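You operate a simulated robot arm through the tools that you are given. There is no shell and no other tool.

Carry out the task below with a simulated robot arm. There is one attempt and no reset: what you move stays moved.

TASK
Set the limit switch to trip at mark 2.
Fine: tester on, cam slide to the mark, turn the adjusting knob till the tester just shows MADE; then cam home and tester off.

Only the result counts: the job must be done as asked and must still hold three seconds after the hand-in. Knocking over, shifting, dropping, spilling or breaking anything else fails it.

THE ROBOT
A 6-joint arm with a two-finger parallel gripper, fixed in place. Base frame: the origin is on the floor under the middle of its stand, x ahead of it, y to its left, z up; the work surface is at about z = 0.74. Lengths are in m, angles in degrees, forces in N, time in s.
With the tool pointing down near the work surface it reaches from about 0.26 to 0.64 m from the base axis. Its first joint turns from -115.0 to 115.0 degrees. Payload 3.43 kg.
The TCP is the grasp point between the finger pads, 0.034 m short of the fingertips. In the tool frame z runs along the fingers and y along their closing line. The gripper opens to 0.128 m. The fingers are 0.024 m wide and 0.012 m thick; the gripper's body (0.048 by 0.13 m) begins 0.096 m behind the TCP.
Orientation is told as [roll, pitch, yaw] about the base's x, y, z axes, in that order, counted from this pose: with the fingers straight down and closing along the base's y, the tool's x points along the base's -x, its y along +y and its z along -z.

THE INTERFACE
- The arm moves only by the tool arm_command. Its arguments are lists of equal length, an entry for each row: "offset": the shift along the base's x, y, z in m, a list of three; "dr": the turn, a rotation vector about the base's x, y, z in degrees, a list of three; "fingers": the finger opening in m, from 0 to 0.128. In form: {"offset": [[dx, dy, dz], ...], "dr": [[ax, ay, az], ...], "fingers": [fingers, ...]}. A call has 1 to 20 rows; each row is the pose to reach, as a shift and turn from the pose commanded when the call began. A row lasts 0.2 s, in which the tool goes at most 0.05 m and 8.6 degrees; a call with a longer step from one row to the next is refused whole, and so is a gripper value outside its range. Where a pose cannot be reached the arm comes as near as it can. A force on the tool above 40 N (or 10 N above the force at the start of the call, whichever is more), or a blocked arm, ends the call early, and 0.2 s more pass. Each finger travels about 0.153 m/s and halts on what it meets, pressing with about 31 N; the grip force reading is that of the motor and also rises with nothing between the fingers. The clock runs only during rows and for 0.2 s after the last one: add rows that repeat a pose to give the fingers time. It gives the time, the measured TCP pose, the force on the tool (base axes), the opening and the grip force at its end, in the units of the frame above (readings bear some noise), with the torque about the TCP (base axes, N m) and any sound that the robot's microphone picked up.
- Cameras (640 x 400 px; columns grow to the right, rows downward): "scene" is fixed at [0.2181, -0.5009, 1.4933]; the picture's right is [0.65, -0.76, 0.00], its down [-0.64, -0.55, -0.53] and it looks along [0.41, 0.35, -0.85] (base axes); focal length 285 px, centre (320, 200). "wrist" rides on the gripper at [0.076, -0.011, -0.16] in the tool frame; the picture's right is [0.15, 0.99, 0.00], its down [-0.88, 0.13, -0.46] and it looks along [-0.45, 0.07, 0.89] (tool axes); focal length 234 px, centre (320, 200).
- snapshot(camera): a new picture of that camera. It takes no simulated time.
- move_column(by): slides the trunk up (or, below 0, down) by that many m; the arm rides with it, the base frame stays. It gives what a move gives, with no picture.
- pixel_to_xyz(camera, pixels): for up to 12 pixels [column, row] of the newest picture of that camera ("zoom" is the newest enlarged one), the place [x, y, z] in the base frame of the surface seen there, good to about 0.002 m. It takes no simulated time.
- inspect(camera, box): a new picture of the part [left, top, right, bottom] of that camera's present view, enlarged. It takes no simulated time.
- finish_job(): hands the job in; it is judged then, once.

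Leave the gripper open and the arm clear of the work at the hand-in unless told otherwise.

The tools are called after ">>>" as name(argument=value, ...) on one line, values as JSON. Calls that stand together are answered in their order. arm_command: Moves the arm, as the interface text tells. Its arguments: {"type":"object","properties":{"offset":{"type":"array"},"dr":{"type":"array"},"fingers":{"type":"array"}},"required":["offset","dr","fingers"]} The other tools are called the same way: move_column (by) moves the trunk up or down; snapshot (camera) takes a picture; pixel_to_xyz (camera, pixels) gives the place of the surface under pixels of a picture; inspect (camera, box) takes an enlarged picture of a part of a camera's view; finish_job () hands the job in.

At the start:

```text
t: 0.0
tool_pos: [0.4759, -0.1848, 1.1478]
tcp_rot: [0.0, 0.1, 0.0]
wrist_force: [0.3, -0.8, 0.0]
moment: [0.01, 0.0, 0.01]
gripper_width: 0.1282
finger_force: 0.0
trunk travel left (down, up): [-0.875, 0.115]
```

scene: 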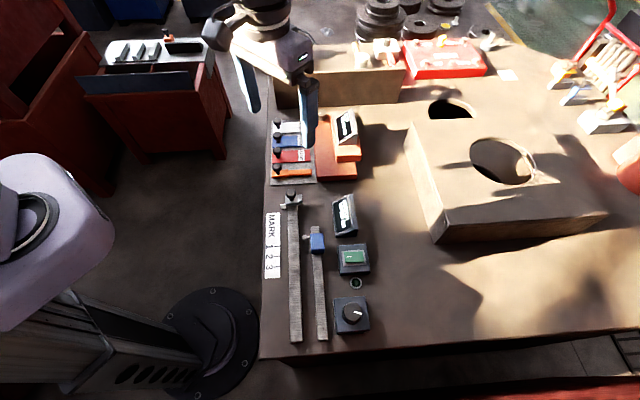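
wrist: 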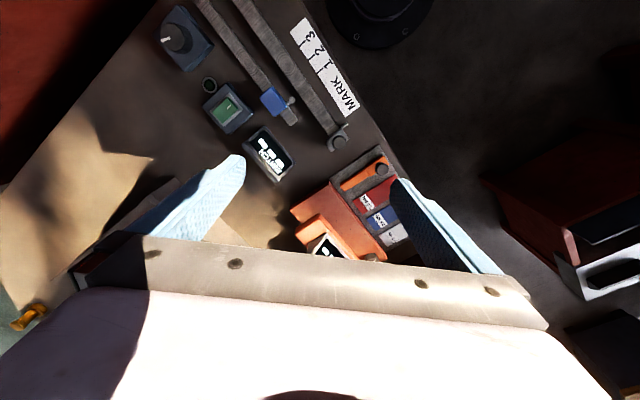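

I see the limit switch rig in the scene picture around (260-375, 180-345): a mark scale, two rails, a display, a green rocker and a knob. I'll enlarge that part to see more.

>>> inspect(camera="scene", box=[255, 180, 385, 350])

>>> inspect(camera="scene", box=[255, 90, 385, 200])

>>> inspect(camera="wrist", box=[140, 0, 420, 190])

```text
2.35 times, centred on (320, 265) of scene
```

zoom: 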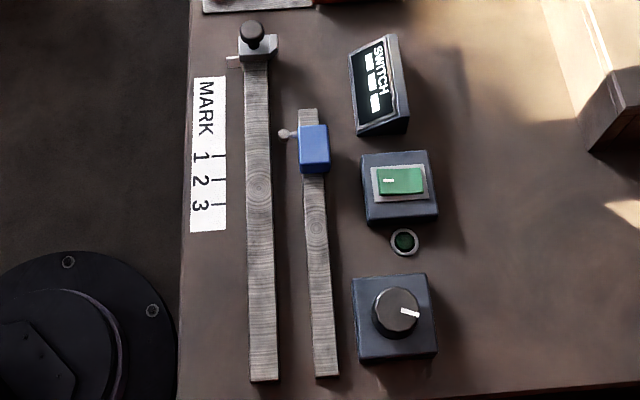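

```text
3.64 times, centred on (320, 145) of scene
```

zoom: 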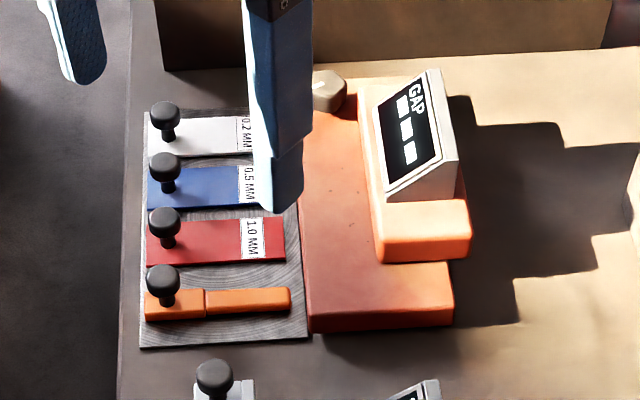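

```text
2.11 times, centred on (280, 95) of wrist
```

zoom: 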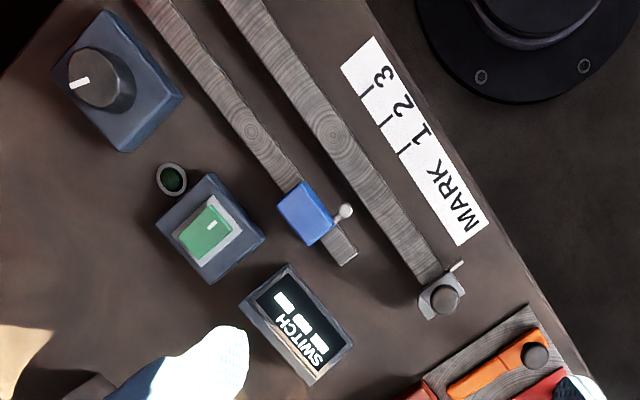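

The rig shows: cam slide (black knob on a silver block) on the long rail at its far end, a blue switch body with a roller on the second rail, the SWITCH display, a green rocker, a lamp and a pointer knob. I'll locate these from the enlarged wrist picture and from the scene picture.

>>> pixel_to_xyz(camera="zoom", pixels=[[102, 76], [78, 84], [125, 150], [205, 232], [212, 225], [172, 178], [305, 205], [345, 210], [440, 297], [457, 267], [300, 325], [333, 127]])

>>> pixel_to_xyz(camera="zoom", pixels=[[400, 152], [385, 122], [365, 90], [410, 147], [380, 124], [362, 92], [430, 280], [440, 275], [250, 5], [190, 60], [355, 250], [425, 300]])

>>> snapshot(camera="scene")

```text
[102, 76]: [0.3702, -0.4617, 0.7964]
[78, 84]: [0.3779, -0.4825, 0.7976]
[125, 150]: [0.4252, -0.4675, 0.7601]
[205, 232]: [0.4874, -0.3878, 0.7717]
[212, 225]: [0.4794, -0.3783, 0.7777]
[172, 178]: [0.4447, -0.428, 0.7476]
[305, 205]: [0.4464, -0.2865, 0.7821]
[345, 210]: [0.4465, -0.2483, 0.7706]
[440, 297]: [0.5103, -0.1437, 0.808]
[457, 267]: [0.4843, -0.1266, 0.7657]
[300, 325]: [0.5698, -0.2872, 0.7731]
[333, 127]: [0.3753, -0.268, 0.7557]
```

```text
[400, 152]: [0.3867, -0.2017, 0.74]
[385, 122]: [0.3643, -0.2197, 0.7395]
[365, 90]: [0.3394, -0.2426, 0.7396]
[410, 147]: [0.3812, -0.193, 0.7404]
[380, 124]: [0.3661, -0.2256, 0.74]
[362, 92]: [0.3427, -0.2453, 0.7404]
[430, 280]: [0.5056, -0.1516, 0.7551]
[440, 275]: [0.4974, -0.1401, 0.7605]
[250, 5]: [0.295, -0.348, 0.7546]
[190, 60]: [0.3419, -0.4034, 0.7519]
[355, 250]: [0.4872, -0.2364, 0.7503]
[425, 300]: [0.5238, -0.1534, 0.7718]
```

```text
taken
```

scene: 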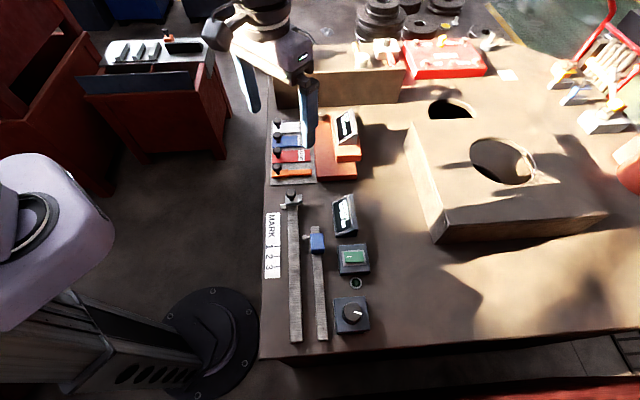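

I'll enlarge the mark scale and the cam with the switch to read the mark lines finely.

>>> inspect(camera="wrist", box=[280, 10, 370, 160])

>>> inspect(camera="scene", box=[255, 185, 335, 285])

```text
2.67 times, centred on (325, 85) of wrist
```

zoom: 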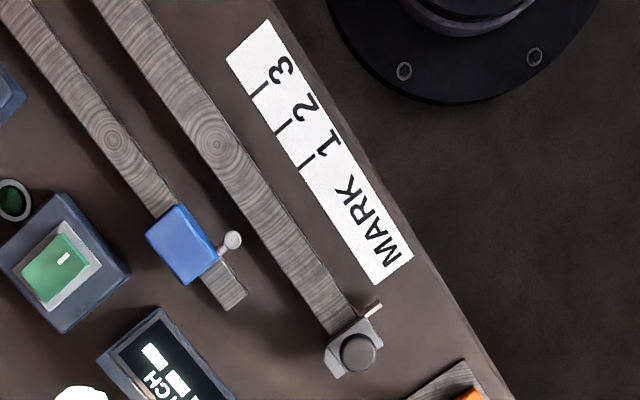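

```text
4.00 times, centred on (295, 235) of scene
```

zoom: 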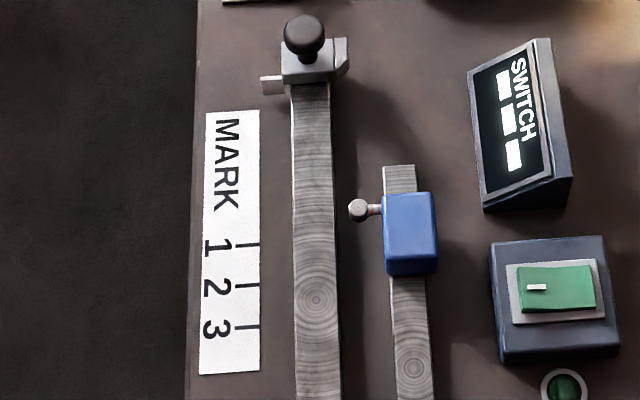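

>>> pixel_to_xyz(camera="zoom", pixels=[[255, 244], [255, 286], [255, 328], [236, 244], [236, 286], [262, 85], [275, 85], [265, 78], [268, 93], [305, 30], [340, 55], [356, 208]])

>>> pixel_to_xyz(camera="zoom", pixels=[[290, 75], [325, 75], [293, 90], [328, 90], [296, 390], [340, 390], [410, 215], [385, 265], [435, 265], [555, 285], [536, 288], [590, 285]])

```text
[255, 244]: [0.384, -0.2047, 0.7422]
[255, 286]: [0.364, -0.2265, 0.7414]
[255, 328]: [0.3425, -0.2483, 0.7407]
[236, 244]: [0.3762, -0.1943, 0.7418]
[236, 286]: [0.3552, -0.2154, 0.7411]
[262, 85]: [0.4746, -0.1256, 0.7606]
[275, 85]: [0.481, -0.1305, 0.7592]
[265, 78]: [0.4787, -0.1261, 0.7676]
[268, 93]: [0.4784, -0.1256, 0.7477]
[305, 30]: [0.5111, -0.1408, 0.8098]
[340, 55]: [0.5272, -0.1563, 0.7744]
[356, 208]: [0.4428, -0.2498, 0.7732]
```

```text
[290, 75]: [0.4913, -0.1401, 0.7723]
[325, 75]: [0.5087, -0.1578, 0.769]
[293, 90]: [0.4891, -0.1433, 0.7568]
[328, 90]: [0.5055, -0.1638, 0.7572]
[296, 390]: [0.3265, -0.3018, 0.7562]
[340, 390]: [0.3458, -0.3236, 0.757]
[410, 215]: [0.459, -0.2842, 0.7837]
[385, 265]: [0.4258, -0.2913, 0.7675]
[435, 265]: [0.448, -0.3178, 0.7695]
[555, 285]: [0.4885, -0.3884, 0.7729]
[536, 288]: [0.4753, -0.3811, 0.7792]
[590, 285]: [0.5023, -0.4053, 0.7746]
```

The mark lines lie at about (0.384,-0.205), (0.364,-0.227) and (0.343,-0.248), so the rail runs at about 45 degrees to the base axes. Before moving I'll enlarge the rocker with the display, the adjusting knob, and the neighbours of the cam home.

>>> inspect(camera="scene", box=[325, 235, 375, 275])

>>> pixel_to_xyz(camera="scene", pixels=[[277, 168], [305, 180], [345, 175], [440, 240], [440, 215], [530, 225], [410, 130], [285, 200], [300, 203]])

```text
10.00 times, centred on (350, 255) of scene
```

zoom: 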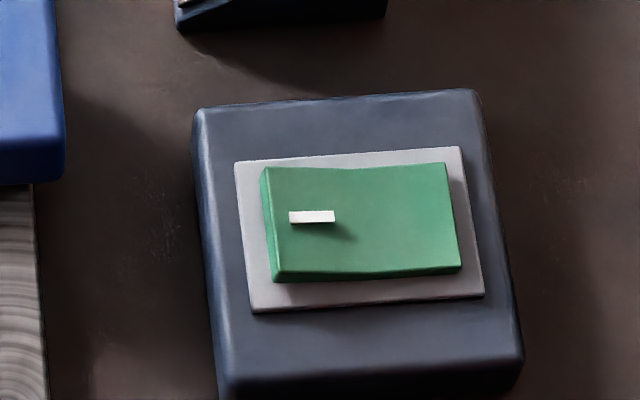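

```text
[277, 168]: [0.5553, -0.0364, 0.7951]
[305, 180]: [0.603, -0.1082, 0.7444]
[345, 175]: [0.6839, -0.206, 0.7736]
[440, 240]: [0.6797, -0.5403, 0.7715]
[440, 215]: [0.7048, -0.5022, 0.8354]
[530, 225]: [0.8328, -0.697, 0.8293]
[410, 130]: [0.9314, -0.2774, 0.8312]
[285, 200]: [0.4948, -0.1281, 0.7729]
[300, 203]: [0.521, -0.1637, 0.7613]
```

The rocker's left (marked) end stands higher, so it is off and pressing the marked end should switch it on. I'll read exact places on the rocker.

>>> pixel_to_xyz(camera="zoom", pixels=[[275, 175], [282, 265], [290, 240], [345, 190], [360, 220], [365, 265], [440, 175], [450, 260], [440, 220], [310, 200], [225, 120], [480, 120]])

>>> inspect(camera="scene", box=[325, 290, 380, 340])

```text
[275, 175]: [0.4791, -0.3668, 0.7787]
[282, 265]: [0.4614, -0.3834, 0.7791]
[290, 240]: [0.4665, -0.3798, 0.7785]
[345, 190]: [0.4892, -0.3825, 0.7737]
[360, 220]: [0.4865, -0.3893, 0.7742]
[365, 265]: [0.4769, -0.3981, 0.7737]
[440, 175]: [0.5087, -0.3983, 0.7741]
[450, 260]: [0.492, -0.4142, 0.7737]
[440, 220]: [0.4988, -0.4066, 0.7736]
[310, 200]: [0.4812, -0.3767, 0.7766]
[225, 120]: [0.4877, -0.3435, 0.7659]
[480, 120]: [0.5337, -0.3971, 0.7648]
```

```text
8.00 times, centred on (352, 315) of scene
```

zoom: 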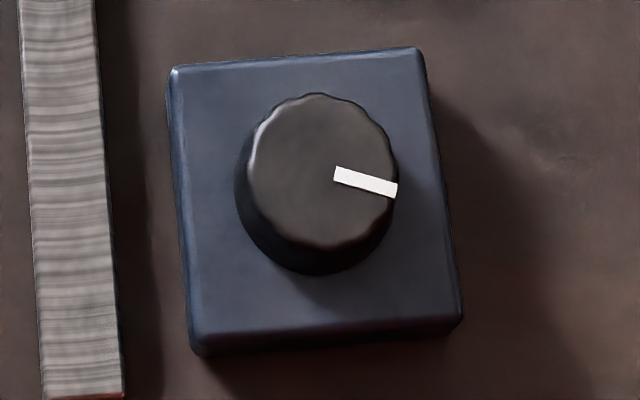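

Now the adjusting knob: pointer toward the right, fluted, about 0.04 m across. I'll read its centre, edge and pointer.

>>> pixel_to_xyz(camera="zoom", pixels=[[322, 172], [250, 155], [392, 190], [318, 97], [325, 247], [335, 175], [395, 190], [265, 115], [385, 230], [200, 100], [400, 300], [300, 300]])

```text
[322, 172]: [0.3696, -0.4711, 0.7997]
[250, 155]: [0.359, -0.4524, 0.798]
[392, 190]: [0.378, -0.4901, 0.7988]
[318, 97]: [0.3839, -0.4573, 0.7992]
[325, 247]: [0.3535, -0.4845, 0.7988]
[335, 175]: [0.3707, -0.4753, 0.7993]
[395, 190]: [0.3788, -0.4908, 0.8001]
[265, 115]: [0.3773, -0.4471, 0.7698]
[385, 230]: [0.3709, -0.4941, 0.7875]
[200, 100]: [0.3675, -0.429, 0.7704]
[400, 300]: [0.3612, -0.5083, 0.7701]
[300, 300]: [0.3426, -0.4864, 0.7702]
```

The knob centre is about (0.3686,-0.471), top z 0.799, base top 0.770, diameter about 0.041. First I switch the tester on. I'll turn the gripper -45 degrees to line up with the rig, close it, and go to about 4 cm above the rocker's raised end near (0.473,-0.379).

>>> arm_command(offset=[[0, -0.022, -0.033], [0, -0.044, -0.066], [-0.001, -0.066, -0.099], [-0.001, -0.088, -0.132], [-0.001, -0.11, -0.165], [-0.002, -0.132, -0.198], [-0.002, -0.154, -0.231], [-0.003, -0.176, -0.264], [-0.003, -0.194, -0.29], [-0.003, -0.194, -0.29]], dr=[[0, 0, -6], [0, 0, -12], [0, 0, -18], [0, 0, -24], [0, 0, -30], [0, 0, -36], [0, 0, -42], [0, 0, -45], [0, 0, -45], [0, 0, -45]], fingers=[0.1, 0.06, 0.03, 0, 0, 0, 0, 0, 0, 0])

```text
t: 2.2
tool_pos: [0.4705, -0.3821, 0.8562]
tcp_rot: [0.0, 0.0, -45.0]
wrist_force: [-0.3, 0.5, 0.8]
moment: [0.03, -0.01, -0.02]
gripper_width: 0.0
finger_force: 30.5
trunk travel left (down, up): [-0.875, 0.115]
```

The measured pose (0.4705,-0.3821,0.8562) is a few mm from the commanded one. I'll look at both cameras to check where the fingertips are over the rocker.

>>> snapshot(camera="wrist")

>>> inspect(camera="scene", box=[290, 200, 390, 300])

>>> arm_command(offset=[[0, 0, 0]], dr=[[0, 0, 0]], fingers=[0])

```text
taken
```

wrist: 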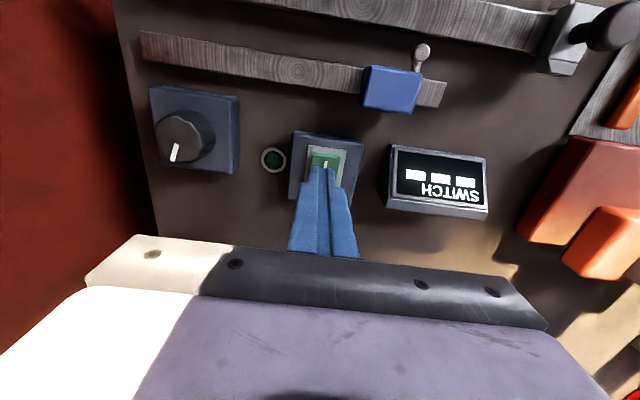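

```text
4.00 times, centred on (340, 250) of scene
```

zoom: 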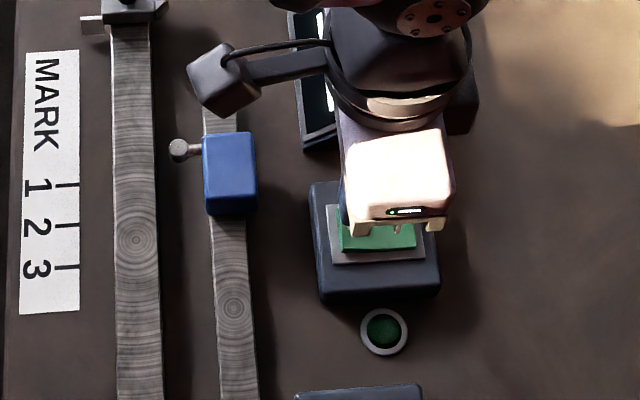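

```text
t: 2.6
tool_pos: [0.4708, -0.381, 0.8573]
tcp_rot: [0.0, 0.0, -45.0]
wrist_force: [0.9, -0.5, -0.6]
moment: [0.02, -0.03, -0.01]
gripper_width: 0.0001
finger_force: 30.7
trunk travel left (down, up): [-0.875, 0.115]
```

Fingers are closed and above the rocker's near part. I'll shift about 2 mm, go down and press the raised end by small steps; the call stops itself if force goes too high.

>>> arm_command(offset=[[0.002, 0.002, -0.02], [0.002, 0.002, -0.036], [0.002, 0.002, -0.041], [0.002, 0.002, -0.044], [0.002, 0.002, -0.047], [0.002, 0.002, -0.049]], dr=[[0, 0, 0], [0, 0, 0], [0, 0, 0], [0, 0, 0], [0, 0, 0], [0, 0, 0]], fingers=[0, 0, 0, 0, 0, 0])

>>> snapshot(camera="wrist")

```text
t: 4.0
tool_pos: [0.4759, -0.3768, 0.8089]
tcp_rot: [0.0, -0.1, -45.0]
wrist_force: [-0.9, 2.2, 6.2]
moment: [0.03, 0.03, 0.0]
gripper_width: 0.0002
finger_force: 30.7
trunk travel left (down, up): [-0.875, 0.115]
```

```text
taken
```

wrist: 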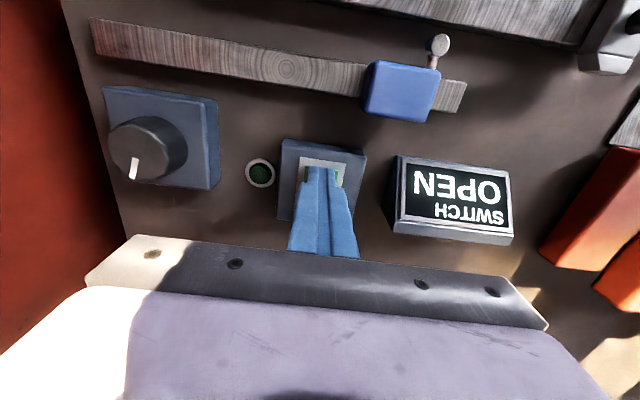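

The display now reads OPEN, so the tester is on (6 N push). I'll lift straight up 0.12 m, and open the fingers a little while going toward the cam knob near (0.511,-0.141).

>>> arm_command(offset=[[0, 0, 0.04], [0, 0, 0.08], [0, 0, 0.12], [0.006, 0.045, 0.12], [0.012, 0.09, 0.12], [0.018, 0.135, 0.12], [0.024, 0.18, 0.12], [0.03, 0.21, 0.12], [0.034, 0.234, 0.12], [0.034, 0.234, 0.12]], dr=[[0, 0, 0], [0, 0, 0], [0, 0, 0], [0, 0, 0], [0, 0, 0], [0, 0, 0], [0, 0, 0], [0, 0, 0], [0, 0, 0], [0, 0, 0]], fingers=[0, 0, 0, 0.02, 0.05, 0.06, 0.06, 0.06, 0.06, 0.06])

>>> snapshot(camera="wrist")

>>> snapshot(camera="scene")

```text
t: 6.2
tool_pos: [0.508, -0.1427, 0.9297]
tcp_rot: [0.0, 0.0, -45.0]
wrist_force: [0.1, 0.2, -0.1]
moment: [0.0, -0.02, 0.03]
gripper_width: 0.06
finger_force: 0.0
trunk travel left (down, up): [-0.875, 0.115]
```

```text
taken
```

wrist: 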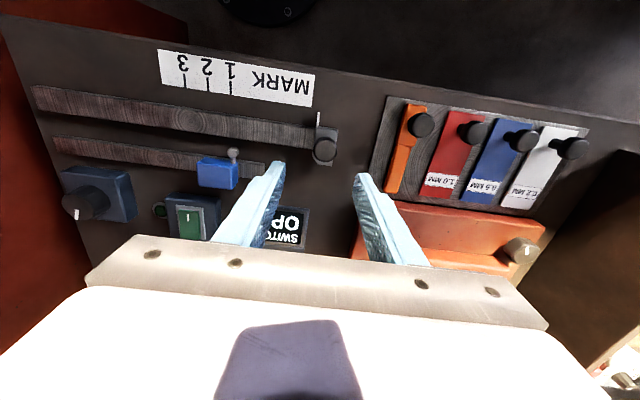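

```text
taken
```

scene: 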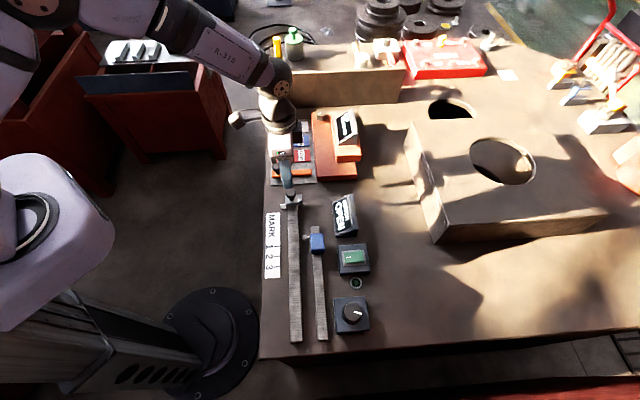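

The tester stays on (OPEN). I'll enlarge the wrist view around the cam block and scale, and read the places of the knob, the pointer and the mark lines from this nearer view.

>>> inspect(camera="wrist", box=[150, 40, 350, 190])

```text
2.67 times, centred on (250, 115) of wrist
```

zoom: 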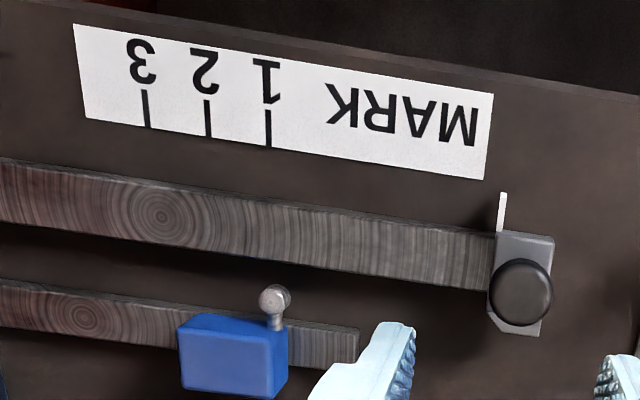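

>>> pixel_to_xyz(camera="zoom", pixels=[[520, 290], [502, 200], [502, 222], [268, 143], [208, 132], [148, 124], [268, 115], [208, 105], [148, 95], [275, 298], [515, 240], [500, 320]])

>>> pixel_to_xyz(camera="zoom", pixels=[[490, 290], [550, 295], [520, 265], [525, 318], [498, 235], [552, 240], [492, 330], [540, 330], [220, 330], [190, 320], [285, 335], [10, 190]])

```text
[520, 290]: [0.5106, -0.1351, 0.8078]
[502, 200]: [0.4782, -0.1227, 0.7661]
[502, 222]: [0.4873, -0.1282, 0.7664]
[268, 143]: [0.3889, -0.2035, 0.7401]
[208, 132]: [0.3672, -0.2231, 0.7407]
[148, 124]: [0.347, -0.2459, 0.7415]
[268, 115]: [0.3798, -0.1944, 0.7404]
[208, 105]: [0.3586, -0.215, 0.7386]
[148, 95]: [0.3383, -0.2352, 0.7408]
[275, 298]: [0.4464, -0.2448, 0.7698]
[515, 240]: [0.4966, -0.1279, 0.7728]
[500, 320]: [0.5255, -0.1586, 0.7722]
```

```text
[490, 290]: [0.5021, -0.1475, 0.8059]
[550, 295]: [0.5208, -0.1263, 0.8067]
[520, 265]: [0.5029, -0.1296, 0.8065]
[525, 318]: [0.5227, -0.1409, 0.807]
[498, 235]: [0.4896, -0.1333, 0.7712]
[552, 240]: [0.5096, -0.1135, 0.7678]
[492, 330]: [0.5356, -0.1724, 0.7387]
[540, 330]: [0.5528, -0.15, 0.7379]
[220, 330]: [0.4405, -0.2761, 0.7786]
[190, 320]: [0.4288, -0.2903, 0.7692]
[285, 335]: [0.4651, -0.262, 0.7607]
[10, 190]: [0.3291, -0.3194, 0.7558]
```

From the wrist view the pointer-to-mark-2 distance along the rail is about 0.150 m and the knob lies about 6 mm toward the home end from the gripper's centre. I'll shift by (+0.004,+0.004) and go down so the fingertips straddle the knob (tip z about 0.780), then close on it.

>>> arm_command(offset=[[0.004, 0.004, -0.03], [0.004, 0.004, -0.06], [0.004, 0.004, -0.09], [0.004, 0.004, -0.105], [0.004, 0.004, -0.115], [0.004, 0.004, -0.115]], dr=[[0, 0, 0], [0, 0, 0], [0, 0, 0], [0, 0, 0], [0, 0, 0], [0, 0, 0]], fingers=[0.06, 0.06, 0.06, 0.06, 0.06, 0.06])

>>> snapshot(camera="wrist")

>>> inspect(camera="scene", box=[255, 170, 345, 230])

```text
t: 7.6
tool_pos: [0.513, -0.1401, 0.8134]
tcp_rot: [0.0, 0.0, -45.0]
wrist_force: [-0.2, 0.7, 0.2]
moment: [-0.02, -0.01, 0.03]
gripper_width: 0.0599
finger_force: 0.0
trunk travel left (down, up): [-0.875, 0.115]
```

```text
taken
```

wrist: 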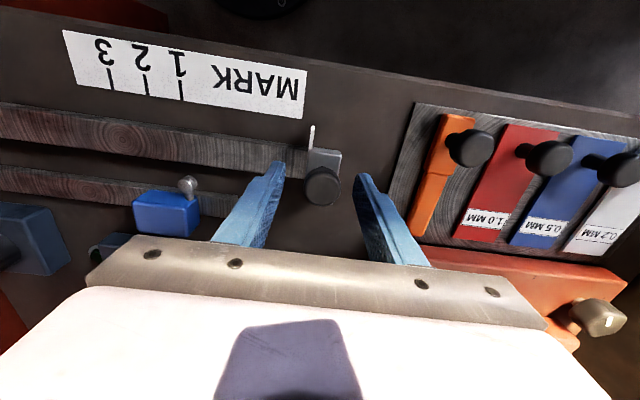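

```text
6.67 times, centred on (300, 200) of scene
```

zoom: 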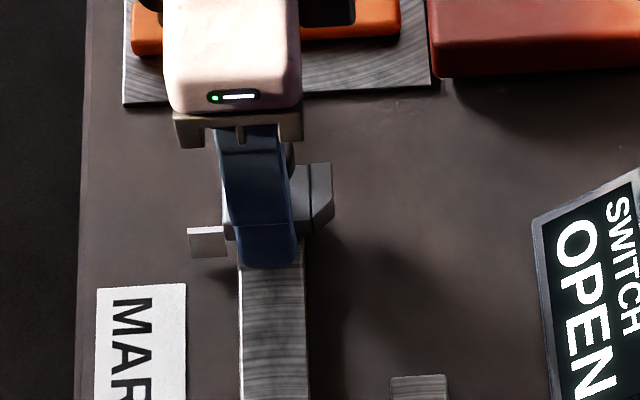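

The knob at wrist (323,185) is centred between the fingers. I'll close on it.

>>> arm_command(offset=[[0, 0, 0], [0, 0, 0], [0, 0, 0]], dr=[[0, 0, 0], [0, 0, 0], [0, 0, 0]], fingers=[0.035, 0.02, 0.02])

>>> inspect(camera="wrist", box=[50, 20, 350, 220])

```text
t: 8.4
tool_pos: [0.512, -0.1398, 0.8136]
tcp_rot: [0.0, -0.1, -45.0]
wrist_force: [1.1, 2.4, -1.5]
moment: [-0.24, -0.33, 0.14]
gripper_width: 0.0297
finger_force: 44.9
trunk travel left (down, up): [-0.875, 0.115]
```

```text
2.00 times, centred on (200, 120) of wrist
```

zoom: 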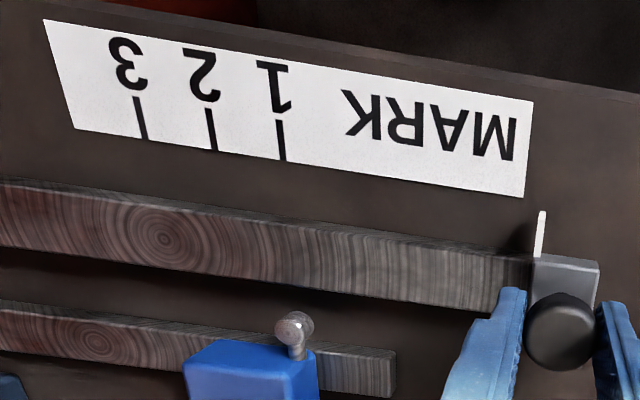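

Gripped (opening 0.0297). Now I'll slide it along the rail, direction (-0.707,-0.707), first by 0.12 m, watching the force.

>>> arm_command(offset=[[-0.0035, -0.0035, 0], [-0.0106, -0.0106, 0], [-0.0212, -0.0212, 0], [-0.0318, -0.0318, 0], [-0.0424, -0.0424, 0], [-0.053, -0.053, 0], [-0.0636, -0.0636, 0], [-0.0742, -0.0742, 0], [-0.0813, -0.0813, 0], [-0.0849, -0.0849, 0], [-0.0849, -0.0849, 0]], dr=[[0, 0, 0], [0, 0, 0], [0, 0, 0], [0, 0, 0], [0, 0, 0], [0, 0, 0], [0, 0, 0], [0, 0, 0], [0, 0, 0], [0, 0, 0], [0, 0, 0]], fingers=[0.02, 0.02, 0.02, 0.02, 0.02, 0.02, 0.02, 0.02, 0.02, 0.02, 0.02])

>>> snapshot(camera="scene")

>>> snapshot(camera="wrist")

```text
t: 10.8
tool_pos: [0.4287, -0.224, 0.8146]
tcp_rot: [0.0, 0.1, -45.0]
wrist_force: [-1.0, 2.2, -6.2]
moment: [0.96, 0.98, -0.01]
gripper_width: 0.0295
finger_force: 44.8
trunk travel left (down, up): [-0.875, 0.115]
```

```text
taken
```

scene: 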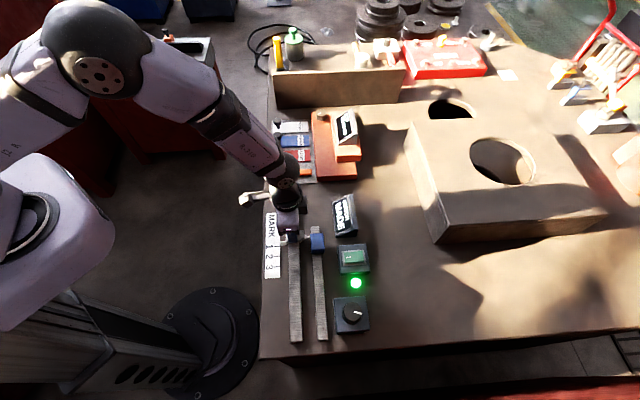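

```text
taken
```

wrist: 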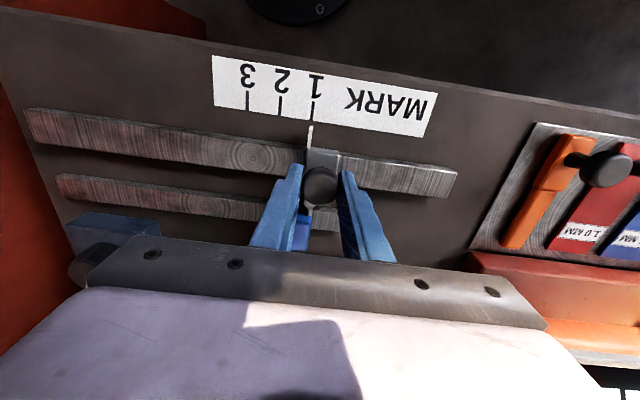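

The lamp is lit and the display appears to show MADE: the switch currently trips before mark 1. I'll enlarge the pointer and scale to measure what's left to mark 2.

>>> inspect(camera="wrist", box=[210, 50, 370, 170])

>>> inspect(camera="scene", box=[255, 180, 375, 300])

```text
3.33 times, centred on (290, 110) of wrist
```

zoom: 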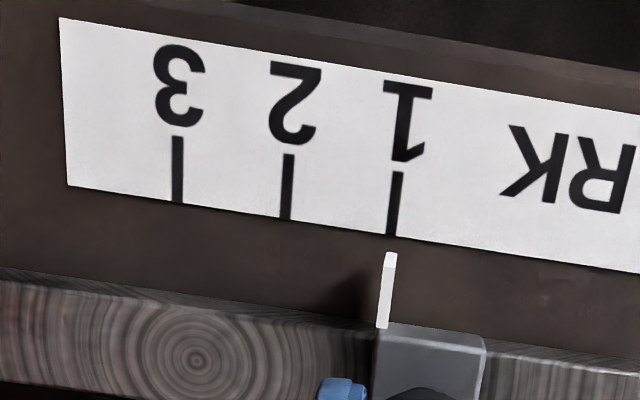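

```text
3.33 times, centred on (315, 240) of scene
```

zoom: 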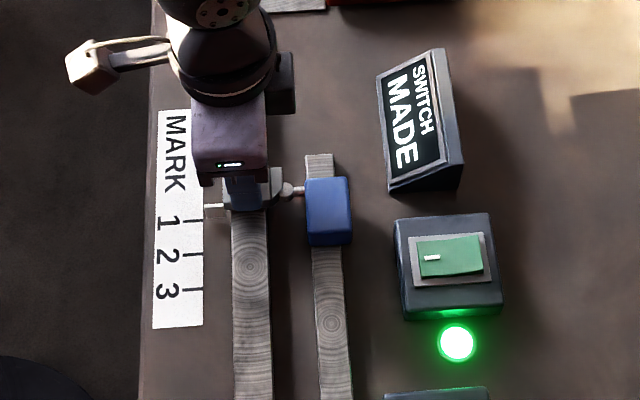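

The display reads MADE with the pointer about at mark 1. I'll measure the pointer and mark lines in the base frame from this scene zoom.

>>> pixel_to_xyz(camera="zoom", pixels=[[206, 206], [214, 206], [221, 206], [198, 220], [198, 254], [198, 289], [190, 220], [190, 254], [190, 289], [290, 190]])

>>> inspect(camera="wrist", box=[210, 50, 370, 170])

```text
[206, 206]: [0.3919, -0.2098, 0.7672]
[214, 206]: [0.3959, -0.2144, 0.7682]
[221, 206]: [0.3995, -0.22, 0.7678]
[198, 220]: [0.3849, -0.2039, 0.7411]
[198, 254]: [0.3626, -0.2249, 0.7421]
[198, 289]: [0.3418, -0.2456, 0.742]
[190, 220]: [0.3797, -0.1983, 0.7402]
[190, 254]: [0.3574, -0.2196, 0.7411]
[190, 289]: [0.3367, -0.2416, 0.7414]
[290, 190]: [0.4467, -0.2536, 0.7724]
```

```text
3.33 times, centred on (290, 110) of wrist
```

zoom: 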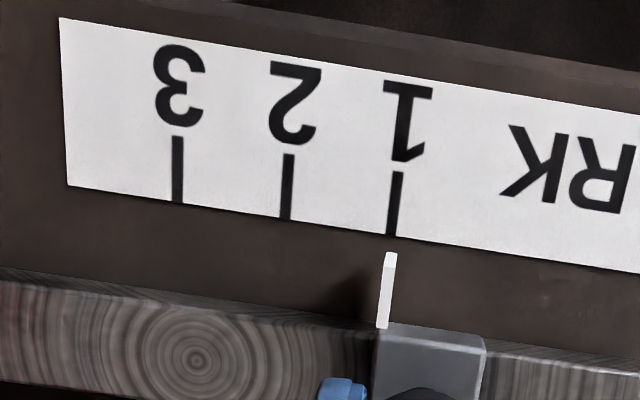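

>>> pixel_to_xyz(camera="zoom", pixels=[[390, 258], [387, 285], [385, 315], [391, 225], [394, 200], [397, 180], [285, 208], [287, 185], [289, 160], [177, 192], [178, 165], [178, 145]])

```text
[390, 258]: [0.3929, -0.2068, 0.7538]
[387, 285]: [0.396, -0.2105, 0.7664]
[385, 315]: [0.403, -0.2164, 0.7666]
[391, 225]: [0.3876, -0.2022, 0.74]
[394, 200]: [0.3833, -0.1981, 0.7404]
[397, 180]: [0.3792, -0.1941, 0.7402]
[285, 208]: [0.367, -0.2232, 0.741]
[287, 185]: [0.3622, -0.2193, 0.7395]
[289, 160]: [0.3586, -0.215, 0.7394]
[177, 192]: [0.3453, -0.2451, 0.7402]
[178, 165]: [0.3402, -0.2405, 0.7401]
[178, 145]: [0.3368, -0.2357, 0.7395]
```

Both cameras put the pointer at mark 1 and mark 2 about 0.030 m further along. I'll slide another 0.030 m (0.0213 per axis).

>>> arm_command(offset=[[-0.005, -0.005, 0], [-0.01, -0.01, 0], [-0.015, -0.015, 0], [-0.019, -0.019, 0], [-0.0213, -0.0213, 0], [-0.0213, -0.0213, 0], [-0.0213, -0.0213, 0]], dr=[[0, 0, 0], [0, 0, 0], [0, 0, 0], [0, 0, 0], [0, 0, 0], [0, 0, 0], [0, 0, 0]], fingers=[0.02, 0.02, 0.02, 0.02, 0.02, 0.02, 0.02])

>>> inspect(camera="wrist", box=[240, 50, 400, 170])

>>> inspect(camera="scene", box=[255, 190, 355, 290])

```text
t: 12.4
tool_pos: [0.408, -0.2444, 0.8131]
tcp_rot: [0.0, 0.0, -45.1]
wrist_force: [-2.2, 6.7, -10.4]
moment: [0.03, -0.02, 0.04]
gripper_width: 0.0296
finger_force: 44.9
trunk travel left (down, up): [-0.875, 0.115]
```

```text
3.33 times, centred on (320, 110) of wrist
```

zoom: 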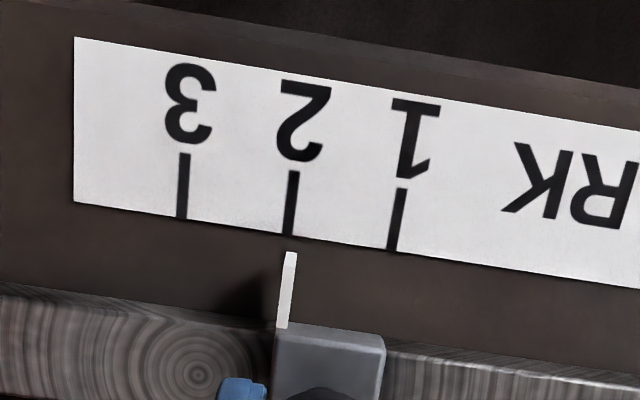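

```text
4.00 times, centred on (305, 240) of scene
```

zoom: 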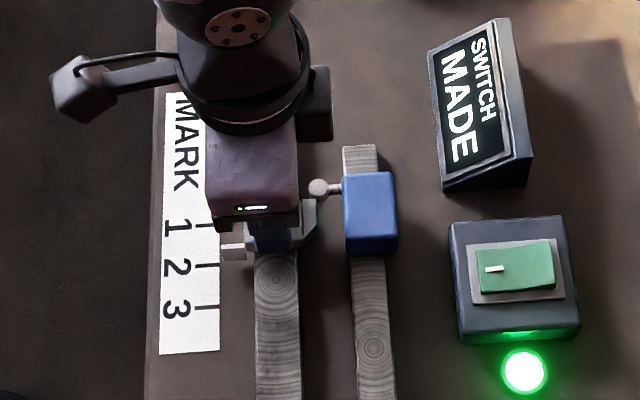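

The pointer looks to be on mark 2. I'll measure it in both views.

>>> pixel_to_xyz(camera="zoom", pixels=[[222, 246], [230, 246], [238, 246], [214, 223], [205, 223], [214, 265], [205, 265], [214, 307], [205, 307], [222, 254], [230, 254]])

>>> inspect(camera="wrist", box=[270, 80, 350, 140])

```text
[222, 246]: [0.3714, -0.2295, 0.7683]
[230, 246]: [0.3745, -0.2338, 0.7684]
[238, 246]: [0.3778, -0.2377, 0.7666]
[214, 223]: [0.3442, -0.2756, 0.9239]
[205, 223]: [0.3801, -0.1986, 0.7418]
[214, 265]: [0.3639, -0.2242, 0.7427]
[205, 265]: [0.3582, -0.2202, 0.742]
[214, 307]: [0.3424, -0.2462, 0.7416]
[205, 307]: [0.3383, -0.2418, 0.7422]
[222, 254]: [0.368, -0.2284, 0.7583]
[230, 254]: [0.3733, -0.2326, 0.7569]
```

```text
6.67 times, centred on (310, 110) of wrist
```

zoom: 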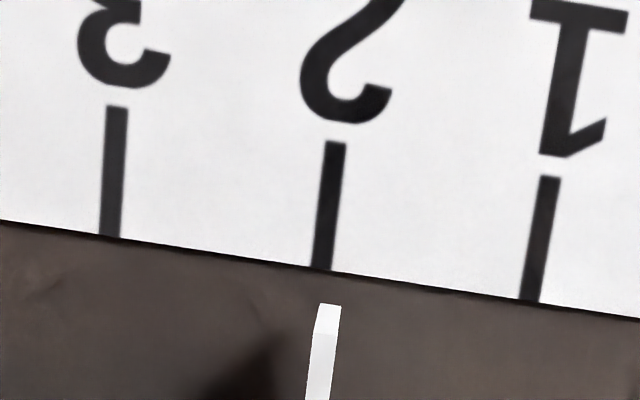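

>>> pixel_to_xyz(camera="zoom", pixels=[[322, 345], [321, 370], [319, 395], [323, 260], [327, 220], [332, 170], [113, 220], [116, 150], [533, 285], [541, 235], [545, 205], [328, 315]])

>>> inspect(camera="scene", box=[290, 235, 325, 275])

```text
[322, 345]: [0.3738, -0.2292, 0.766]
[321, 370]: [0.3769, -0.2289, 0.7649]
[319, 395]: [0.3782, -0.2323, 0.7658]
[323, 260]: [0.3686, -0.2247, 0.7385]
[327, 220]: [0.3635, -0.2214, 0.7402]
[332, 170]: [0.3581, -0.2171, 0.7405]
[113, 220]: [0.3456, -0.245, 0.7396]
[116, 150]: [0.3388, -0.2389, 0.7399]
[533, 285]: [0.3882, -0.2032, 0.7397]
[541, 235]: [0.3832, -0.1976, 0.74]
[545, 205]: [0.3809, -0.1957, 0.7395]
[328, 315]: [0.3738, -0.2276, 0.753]
```

```text
10.00 times, centred on (308, 255) of scene
```

zoom: 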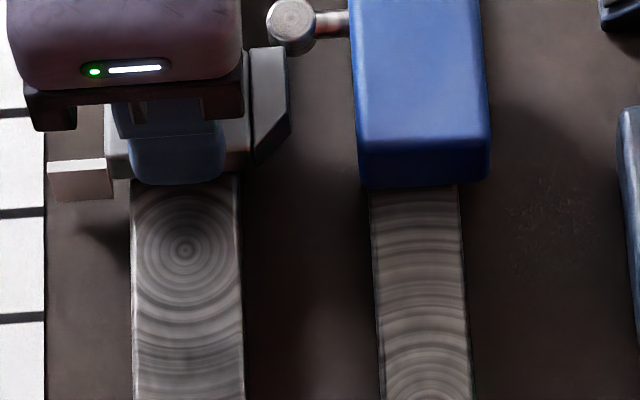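

Careful reading of the wrist zoom (pointer tip about 13 px right of the mark-2 line where 30 mm is about 210 px) and the scene readings both say the pointer is about 1.5-2 mm short of mark 2. I'll nudge it another 1.9 mm.

>>> arm_command(offset=[[-0.0007, -0.0007, 0], [-0.00135, -0.00135, 0], [-0.00135, -0.00135, 0], [-0.00135, -0.00135, 0]], dr=[[0, 0, 0], [0, 0, 0], [0, 0, 0], [0, 0, 0]], fingers=[0.02, 0.02, 0.02, 0.02])

>>> inspect(camera="scene", box=[285, 235, 320, 275])

>>> inspect(camera="wrist", box=[270, 80, 350, 140])

```text
t: 13.4
tool_pos: [0.4051, -0.245, 0.8122]
tcp_rot: [0.0, 0.2, -45.1]
wrist_force: [-4.9, 7.9, -12.5]
moment: [-0.52, -0.58, 0.04]
gripper_width: 0.0297
finger_force: 45.3
trunk travel left (down, up): [-0.875, 0.115]
```

```text
10.00 times, centred on (302, 255) of scene
```

zoom: 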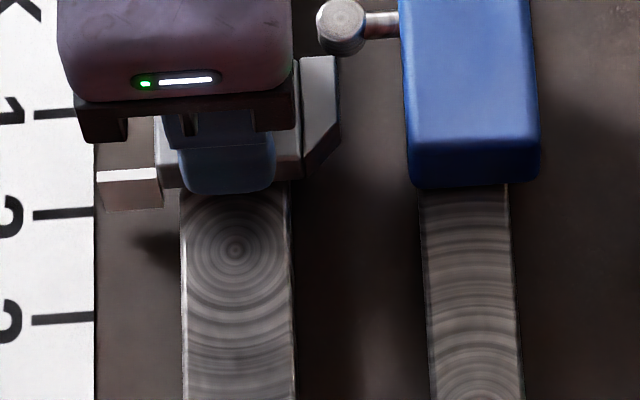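

```text
6.67 times, centred on (310, 110) of wrist
```

zoom: 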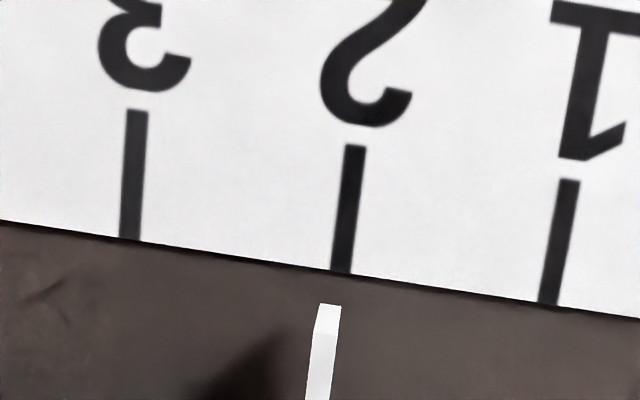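

Now the wrist zoom suggests a slight overshoot (about 1 mm). I'll check with coordinates, several points each.

>>> pixel_to_xyz(camera="zoom", pixels=[[324, 340], [322, 355], [321, 370], [319, 385], [318, 395], [342, 262], [345, 235], [348, 205], [352, 170], [130, 230], [132, 200], [549, 295]])

>>> pixel_to_xyz(camera="zoom", pixels=[[323, 345], [321, 365], [320, 380], [318, 390], [341, 270], [343, 250], [346, 225], [350, 190], [135, 150], [137, 120], [556, 255], [565, 200]])

>>> inspect(camera="scene", box=[275, 235, 310, 275])

```text
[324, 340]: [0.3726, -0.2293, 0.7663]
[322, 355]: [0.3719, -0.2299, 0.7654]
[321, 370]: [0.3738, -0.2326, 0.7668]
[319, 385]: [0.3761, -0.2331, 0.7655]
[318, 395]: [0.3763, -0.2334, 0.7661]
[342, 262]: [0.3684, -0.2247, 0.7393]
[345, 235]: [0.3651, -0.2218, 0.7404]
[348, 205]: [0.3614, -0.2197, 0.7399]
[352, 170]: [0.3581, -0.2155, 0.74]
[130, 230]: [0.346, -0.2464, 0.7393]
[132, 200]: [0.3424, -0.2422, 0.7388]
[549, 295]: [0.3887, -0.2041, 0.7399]
```

```text
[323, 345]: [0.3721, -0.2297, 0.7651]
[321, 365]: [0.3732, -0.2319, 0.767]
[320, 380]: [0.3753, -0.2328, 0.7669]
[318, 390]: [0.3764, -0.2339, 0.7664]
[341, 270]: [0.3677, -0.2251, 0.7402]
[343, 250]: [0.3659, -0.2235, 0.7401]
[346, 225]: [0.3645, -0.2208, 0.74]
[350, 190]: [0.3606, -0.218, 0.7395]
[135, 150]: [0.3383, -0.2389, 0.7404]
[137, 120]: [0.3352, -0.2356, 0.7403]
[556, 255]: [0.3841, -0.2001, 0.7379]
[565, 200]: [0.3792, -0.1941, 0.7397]
```

```text
10.00 times, centred on (292, 255) of scene
```

zoom: 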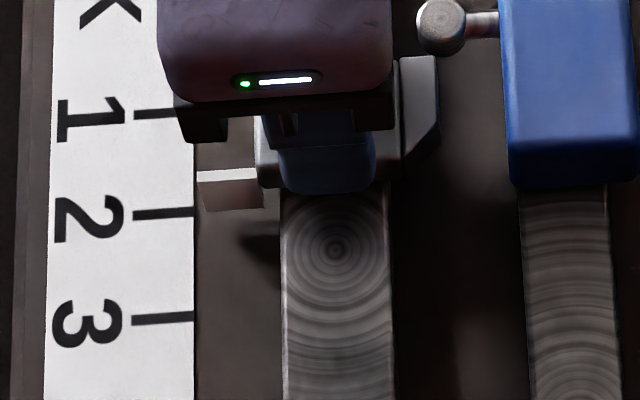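

>>> pixel_to_xyz(camera="zoom", pixels=[[205, 176], [215, 175], [225, 175], [235, 174], [245, 174], [250, 173], [140, 214], [150, 213], [160, 213], [170, 213], [180, 212], [188, 212]])

>>> pixel_to_xyz(camera="zoom", pixels=[[210, 176], [220, 175], [230, 175], [240, 174], [145, 321], [160, 320], [175, 319], [188, 318], [145, 115], [155, 114], [165, 113], [172, 112]])

```text
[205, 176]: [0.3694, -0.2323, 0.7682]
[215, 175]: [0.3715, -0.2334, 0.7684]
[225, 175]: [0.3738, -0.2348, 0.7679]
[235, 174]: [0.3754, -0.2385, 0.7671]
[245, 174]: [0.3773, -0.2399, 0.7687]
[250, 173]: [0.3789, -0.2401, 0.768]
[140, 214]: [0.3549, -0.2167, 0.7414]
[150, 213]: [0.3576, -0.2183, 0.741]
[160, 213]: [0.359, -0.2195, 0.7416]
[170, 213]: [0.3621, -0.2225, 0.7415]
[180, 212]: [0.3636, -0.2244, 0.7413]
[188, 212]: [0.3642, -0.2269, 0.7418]
```

```text
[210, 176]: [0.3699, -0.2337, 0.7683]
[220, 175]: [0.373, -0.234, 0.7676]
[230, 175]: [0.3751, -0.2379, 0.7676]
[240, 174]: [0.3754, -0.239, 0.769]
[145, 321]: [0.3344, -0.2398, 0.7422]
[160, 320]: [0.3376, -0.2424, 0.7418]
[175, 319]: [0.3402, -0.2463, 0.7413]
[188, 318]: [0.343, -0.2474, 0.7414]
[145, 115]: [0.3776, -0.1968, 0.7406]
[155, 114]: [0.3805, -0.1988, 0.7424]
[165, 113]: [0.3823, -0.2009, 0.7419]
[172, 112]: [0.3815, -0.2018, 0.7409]
```

All readings agree the pointer is now 0.4-1 mm beyond mark 2. I'll nudge it back about 0.6 mm.

>>> arm_command(offset=[[0.0004, 0.0004, 0], [0.0004, 0.0004, 0], [0.0004, 0.0004, 0]], dr=[[0, 0, 0], [0, 0, 0], [0, 0, 0]], fingers=[0.02, 0.02, 0.02])

>>> inspect(camera="wrist", box=[270, 80, 350, 140])

```text
t: 14.2
tool_pos: [0.4065, -0.2461, 0.8131]
tcp_rot: [0.0, 0.1, -45.0]
wrist_force: [-6.9, 8.5, -15.9]
moment: [-0.53, -0.54, -0.02]
gripper_width: 0.0295
finger_force: 44.5
trunk travel left (down, up): [-0.875, 0.115]
```

```text
6.67 times, centred on (310, 110) of wrist
```

zoom: 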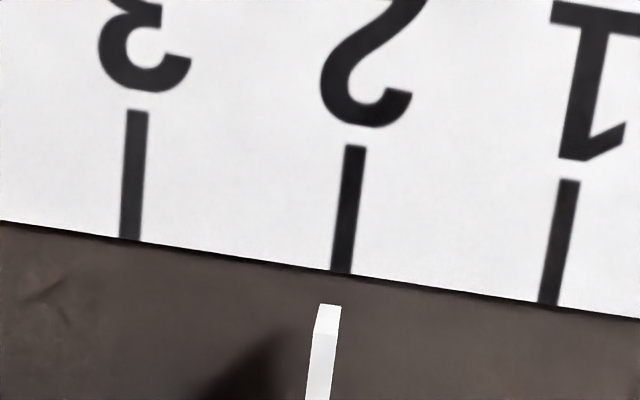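

The picture has hardly changed (stick-slip), and the downward force is growing (-16 N), so I'll release the knob by opening the fingers and look again before deciding on a correction.

>>> arm_command(offset=[[0, 0, 0], [0, 0, 0], [0, 0, 0.02], [0, 0, 0.06], [0, 0, 0.1], [0.03, -0.03, 0.13], [0.06, -0.06, 0.13], [0.06, -0.06, 0.13]], dr=[[0, 0, 0], [0, 0, 0], [0, 0, 0], [0, 0, 0], [0, 0, 0], [0, 0, 0], [0, 0, 0], [0, 0, 0]], fingers=[0.045, 0.06, 0.06, 0.06, 0.06, 0.06, 0.06, 0.06])

>>> snapshot(camera="wrist")

>>> snapshot(camera="scene")

```text
refused: row 6 steps farther than a row can; nothing moved
```

```text
taken
```

wrist: 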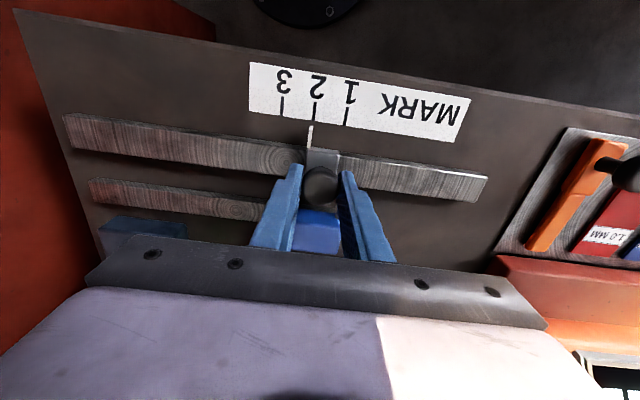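

```text
taken
```

scene: 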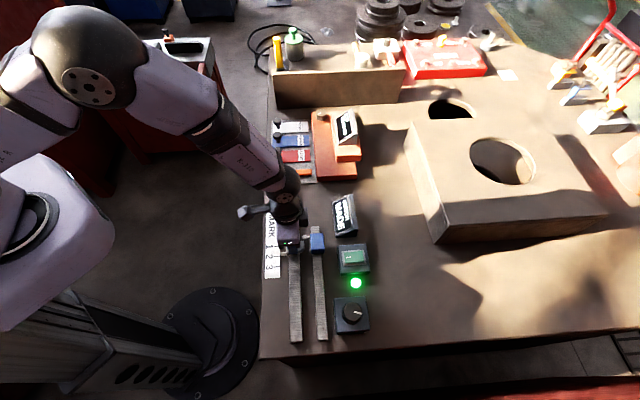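

The call was refused for too long a step; nothing moved. I'll send the release and lift again with shorter steps.

>>> arm_command(offset=[[0, 0, 0], [0, 0, 0], [0, 0, 0.02], [0, 0, 0.06], [0, 0, 0.1], [0, 0, 0.13], [0, 0, 0.13]], dr=[[0, 0, 0], [0, 0, 0], [0, 0, 0], [0, 0, 0], [0, 0, 0], [0, 0, 0], [0, 0, 0]], fingers=[0.045, 0.06, 0.06, 0.06, 0.06, 0.06, 0.06])

>>> snapshot(camera="wrist")

>>> inspect(camera="scene", box=[260, 215, 320, 285])

```text
t: 15.8
tool_pos: [0.4049, -0.2476, 0.9475]
tcp_rot: [0.0, 0.0, -45.0]
wrist_force: [-0.6, 0.4, -0.9]
moment: [-0.01, 0.0, -0.02]
gripper_width: 0.06
finger_force: 0.0
trunk travel left (down, up): [-0.875, 0.115]
```

```text
taken
```

wrist: 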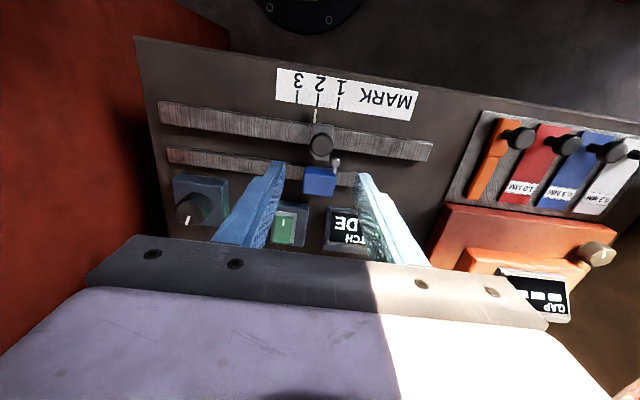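

```text
5.71 times, centred on (290, 250) of scene
```

zoom: 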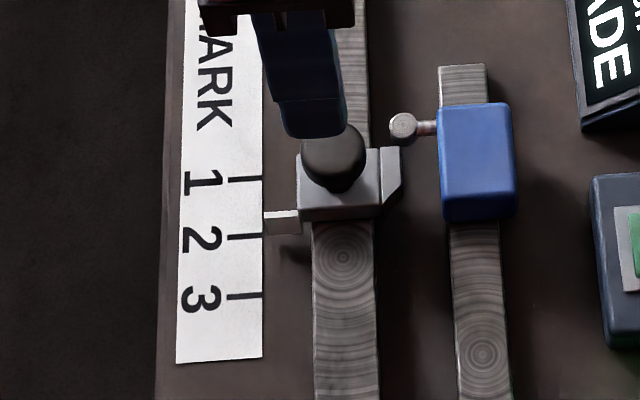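

The slide is released and stands at about mark 2. I'll measure pointer against mark lines in both views once more.

>>> pixel_to_xyz(camera="zoom", pixels=[[270, 216], [276, 216], [282, 215], [288, 215], [294, 214], [297, 214], [232, 238], [238, 237], [244, 237], [250, 236], [256, 236], [260, 236]])

>>> pixel_to_xyz(camera="zoom", pixels=[[273, 216], [279, 215], [285, 215], [291, 214], [235, 180], [242, 179], [249, 179], [256, 178], [235, 297], [242, 296], [249, 296], [256, 295]])

>>> inspect(camera="wrist", box=[270, 60, 350, 140])

```text
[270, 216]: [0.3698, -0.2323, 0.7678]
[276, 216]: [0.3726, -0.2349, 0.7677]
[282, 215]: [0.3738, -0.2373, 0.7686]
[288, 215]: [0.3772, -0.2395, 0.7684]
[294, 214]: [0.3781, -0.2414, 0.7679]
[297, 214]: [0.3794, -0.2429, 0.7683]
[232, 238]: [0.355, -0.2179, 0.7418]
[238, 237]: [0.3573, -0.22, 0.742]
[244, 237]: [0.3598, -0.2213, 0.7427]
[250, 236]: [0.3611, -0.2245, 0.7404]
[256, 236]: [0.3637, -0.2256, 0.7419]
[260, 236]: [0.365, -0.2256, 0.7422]
```

```text
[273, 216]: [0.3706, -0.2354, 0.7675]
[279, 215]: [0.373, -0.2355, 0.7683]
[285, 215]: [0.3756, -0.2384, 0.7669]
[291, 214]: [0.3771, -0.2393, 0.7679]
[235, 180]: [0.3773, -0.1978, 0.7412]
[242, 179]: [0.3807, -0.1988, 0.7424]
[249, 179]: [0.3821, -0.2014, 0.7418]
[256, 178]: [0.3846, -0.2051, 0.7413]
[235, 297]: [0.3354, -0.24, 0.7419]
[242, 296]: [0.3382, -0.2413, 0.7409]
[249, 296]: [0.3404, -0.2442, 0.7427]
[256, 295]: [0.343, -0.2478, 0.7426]
```

```text
5.00 times, centred on (310, 100) of wrist
```

zoom: 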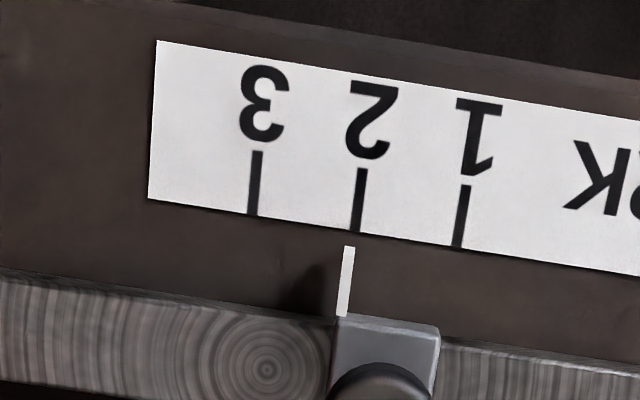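

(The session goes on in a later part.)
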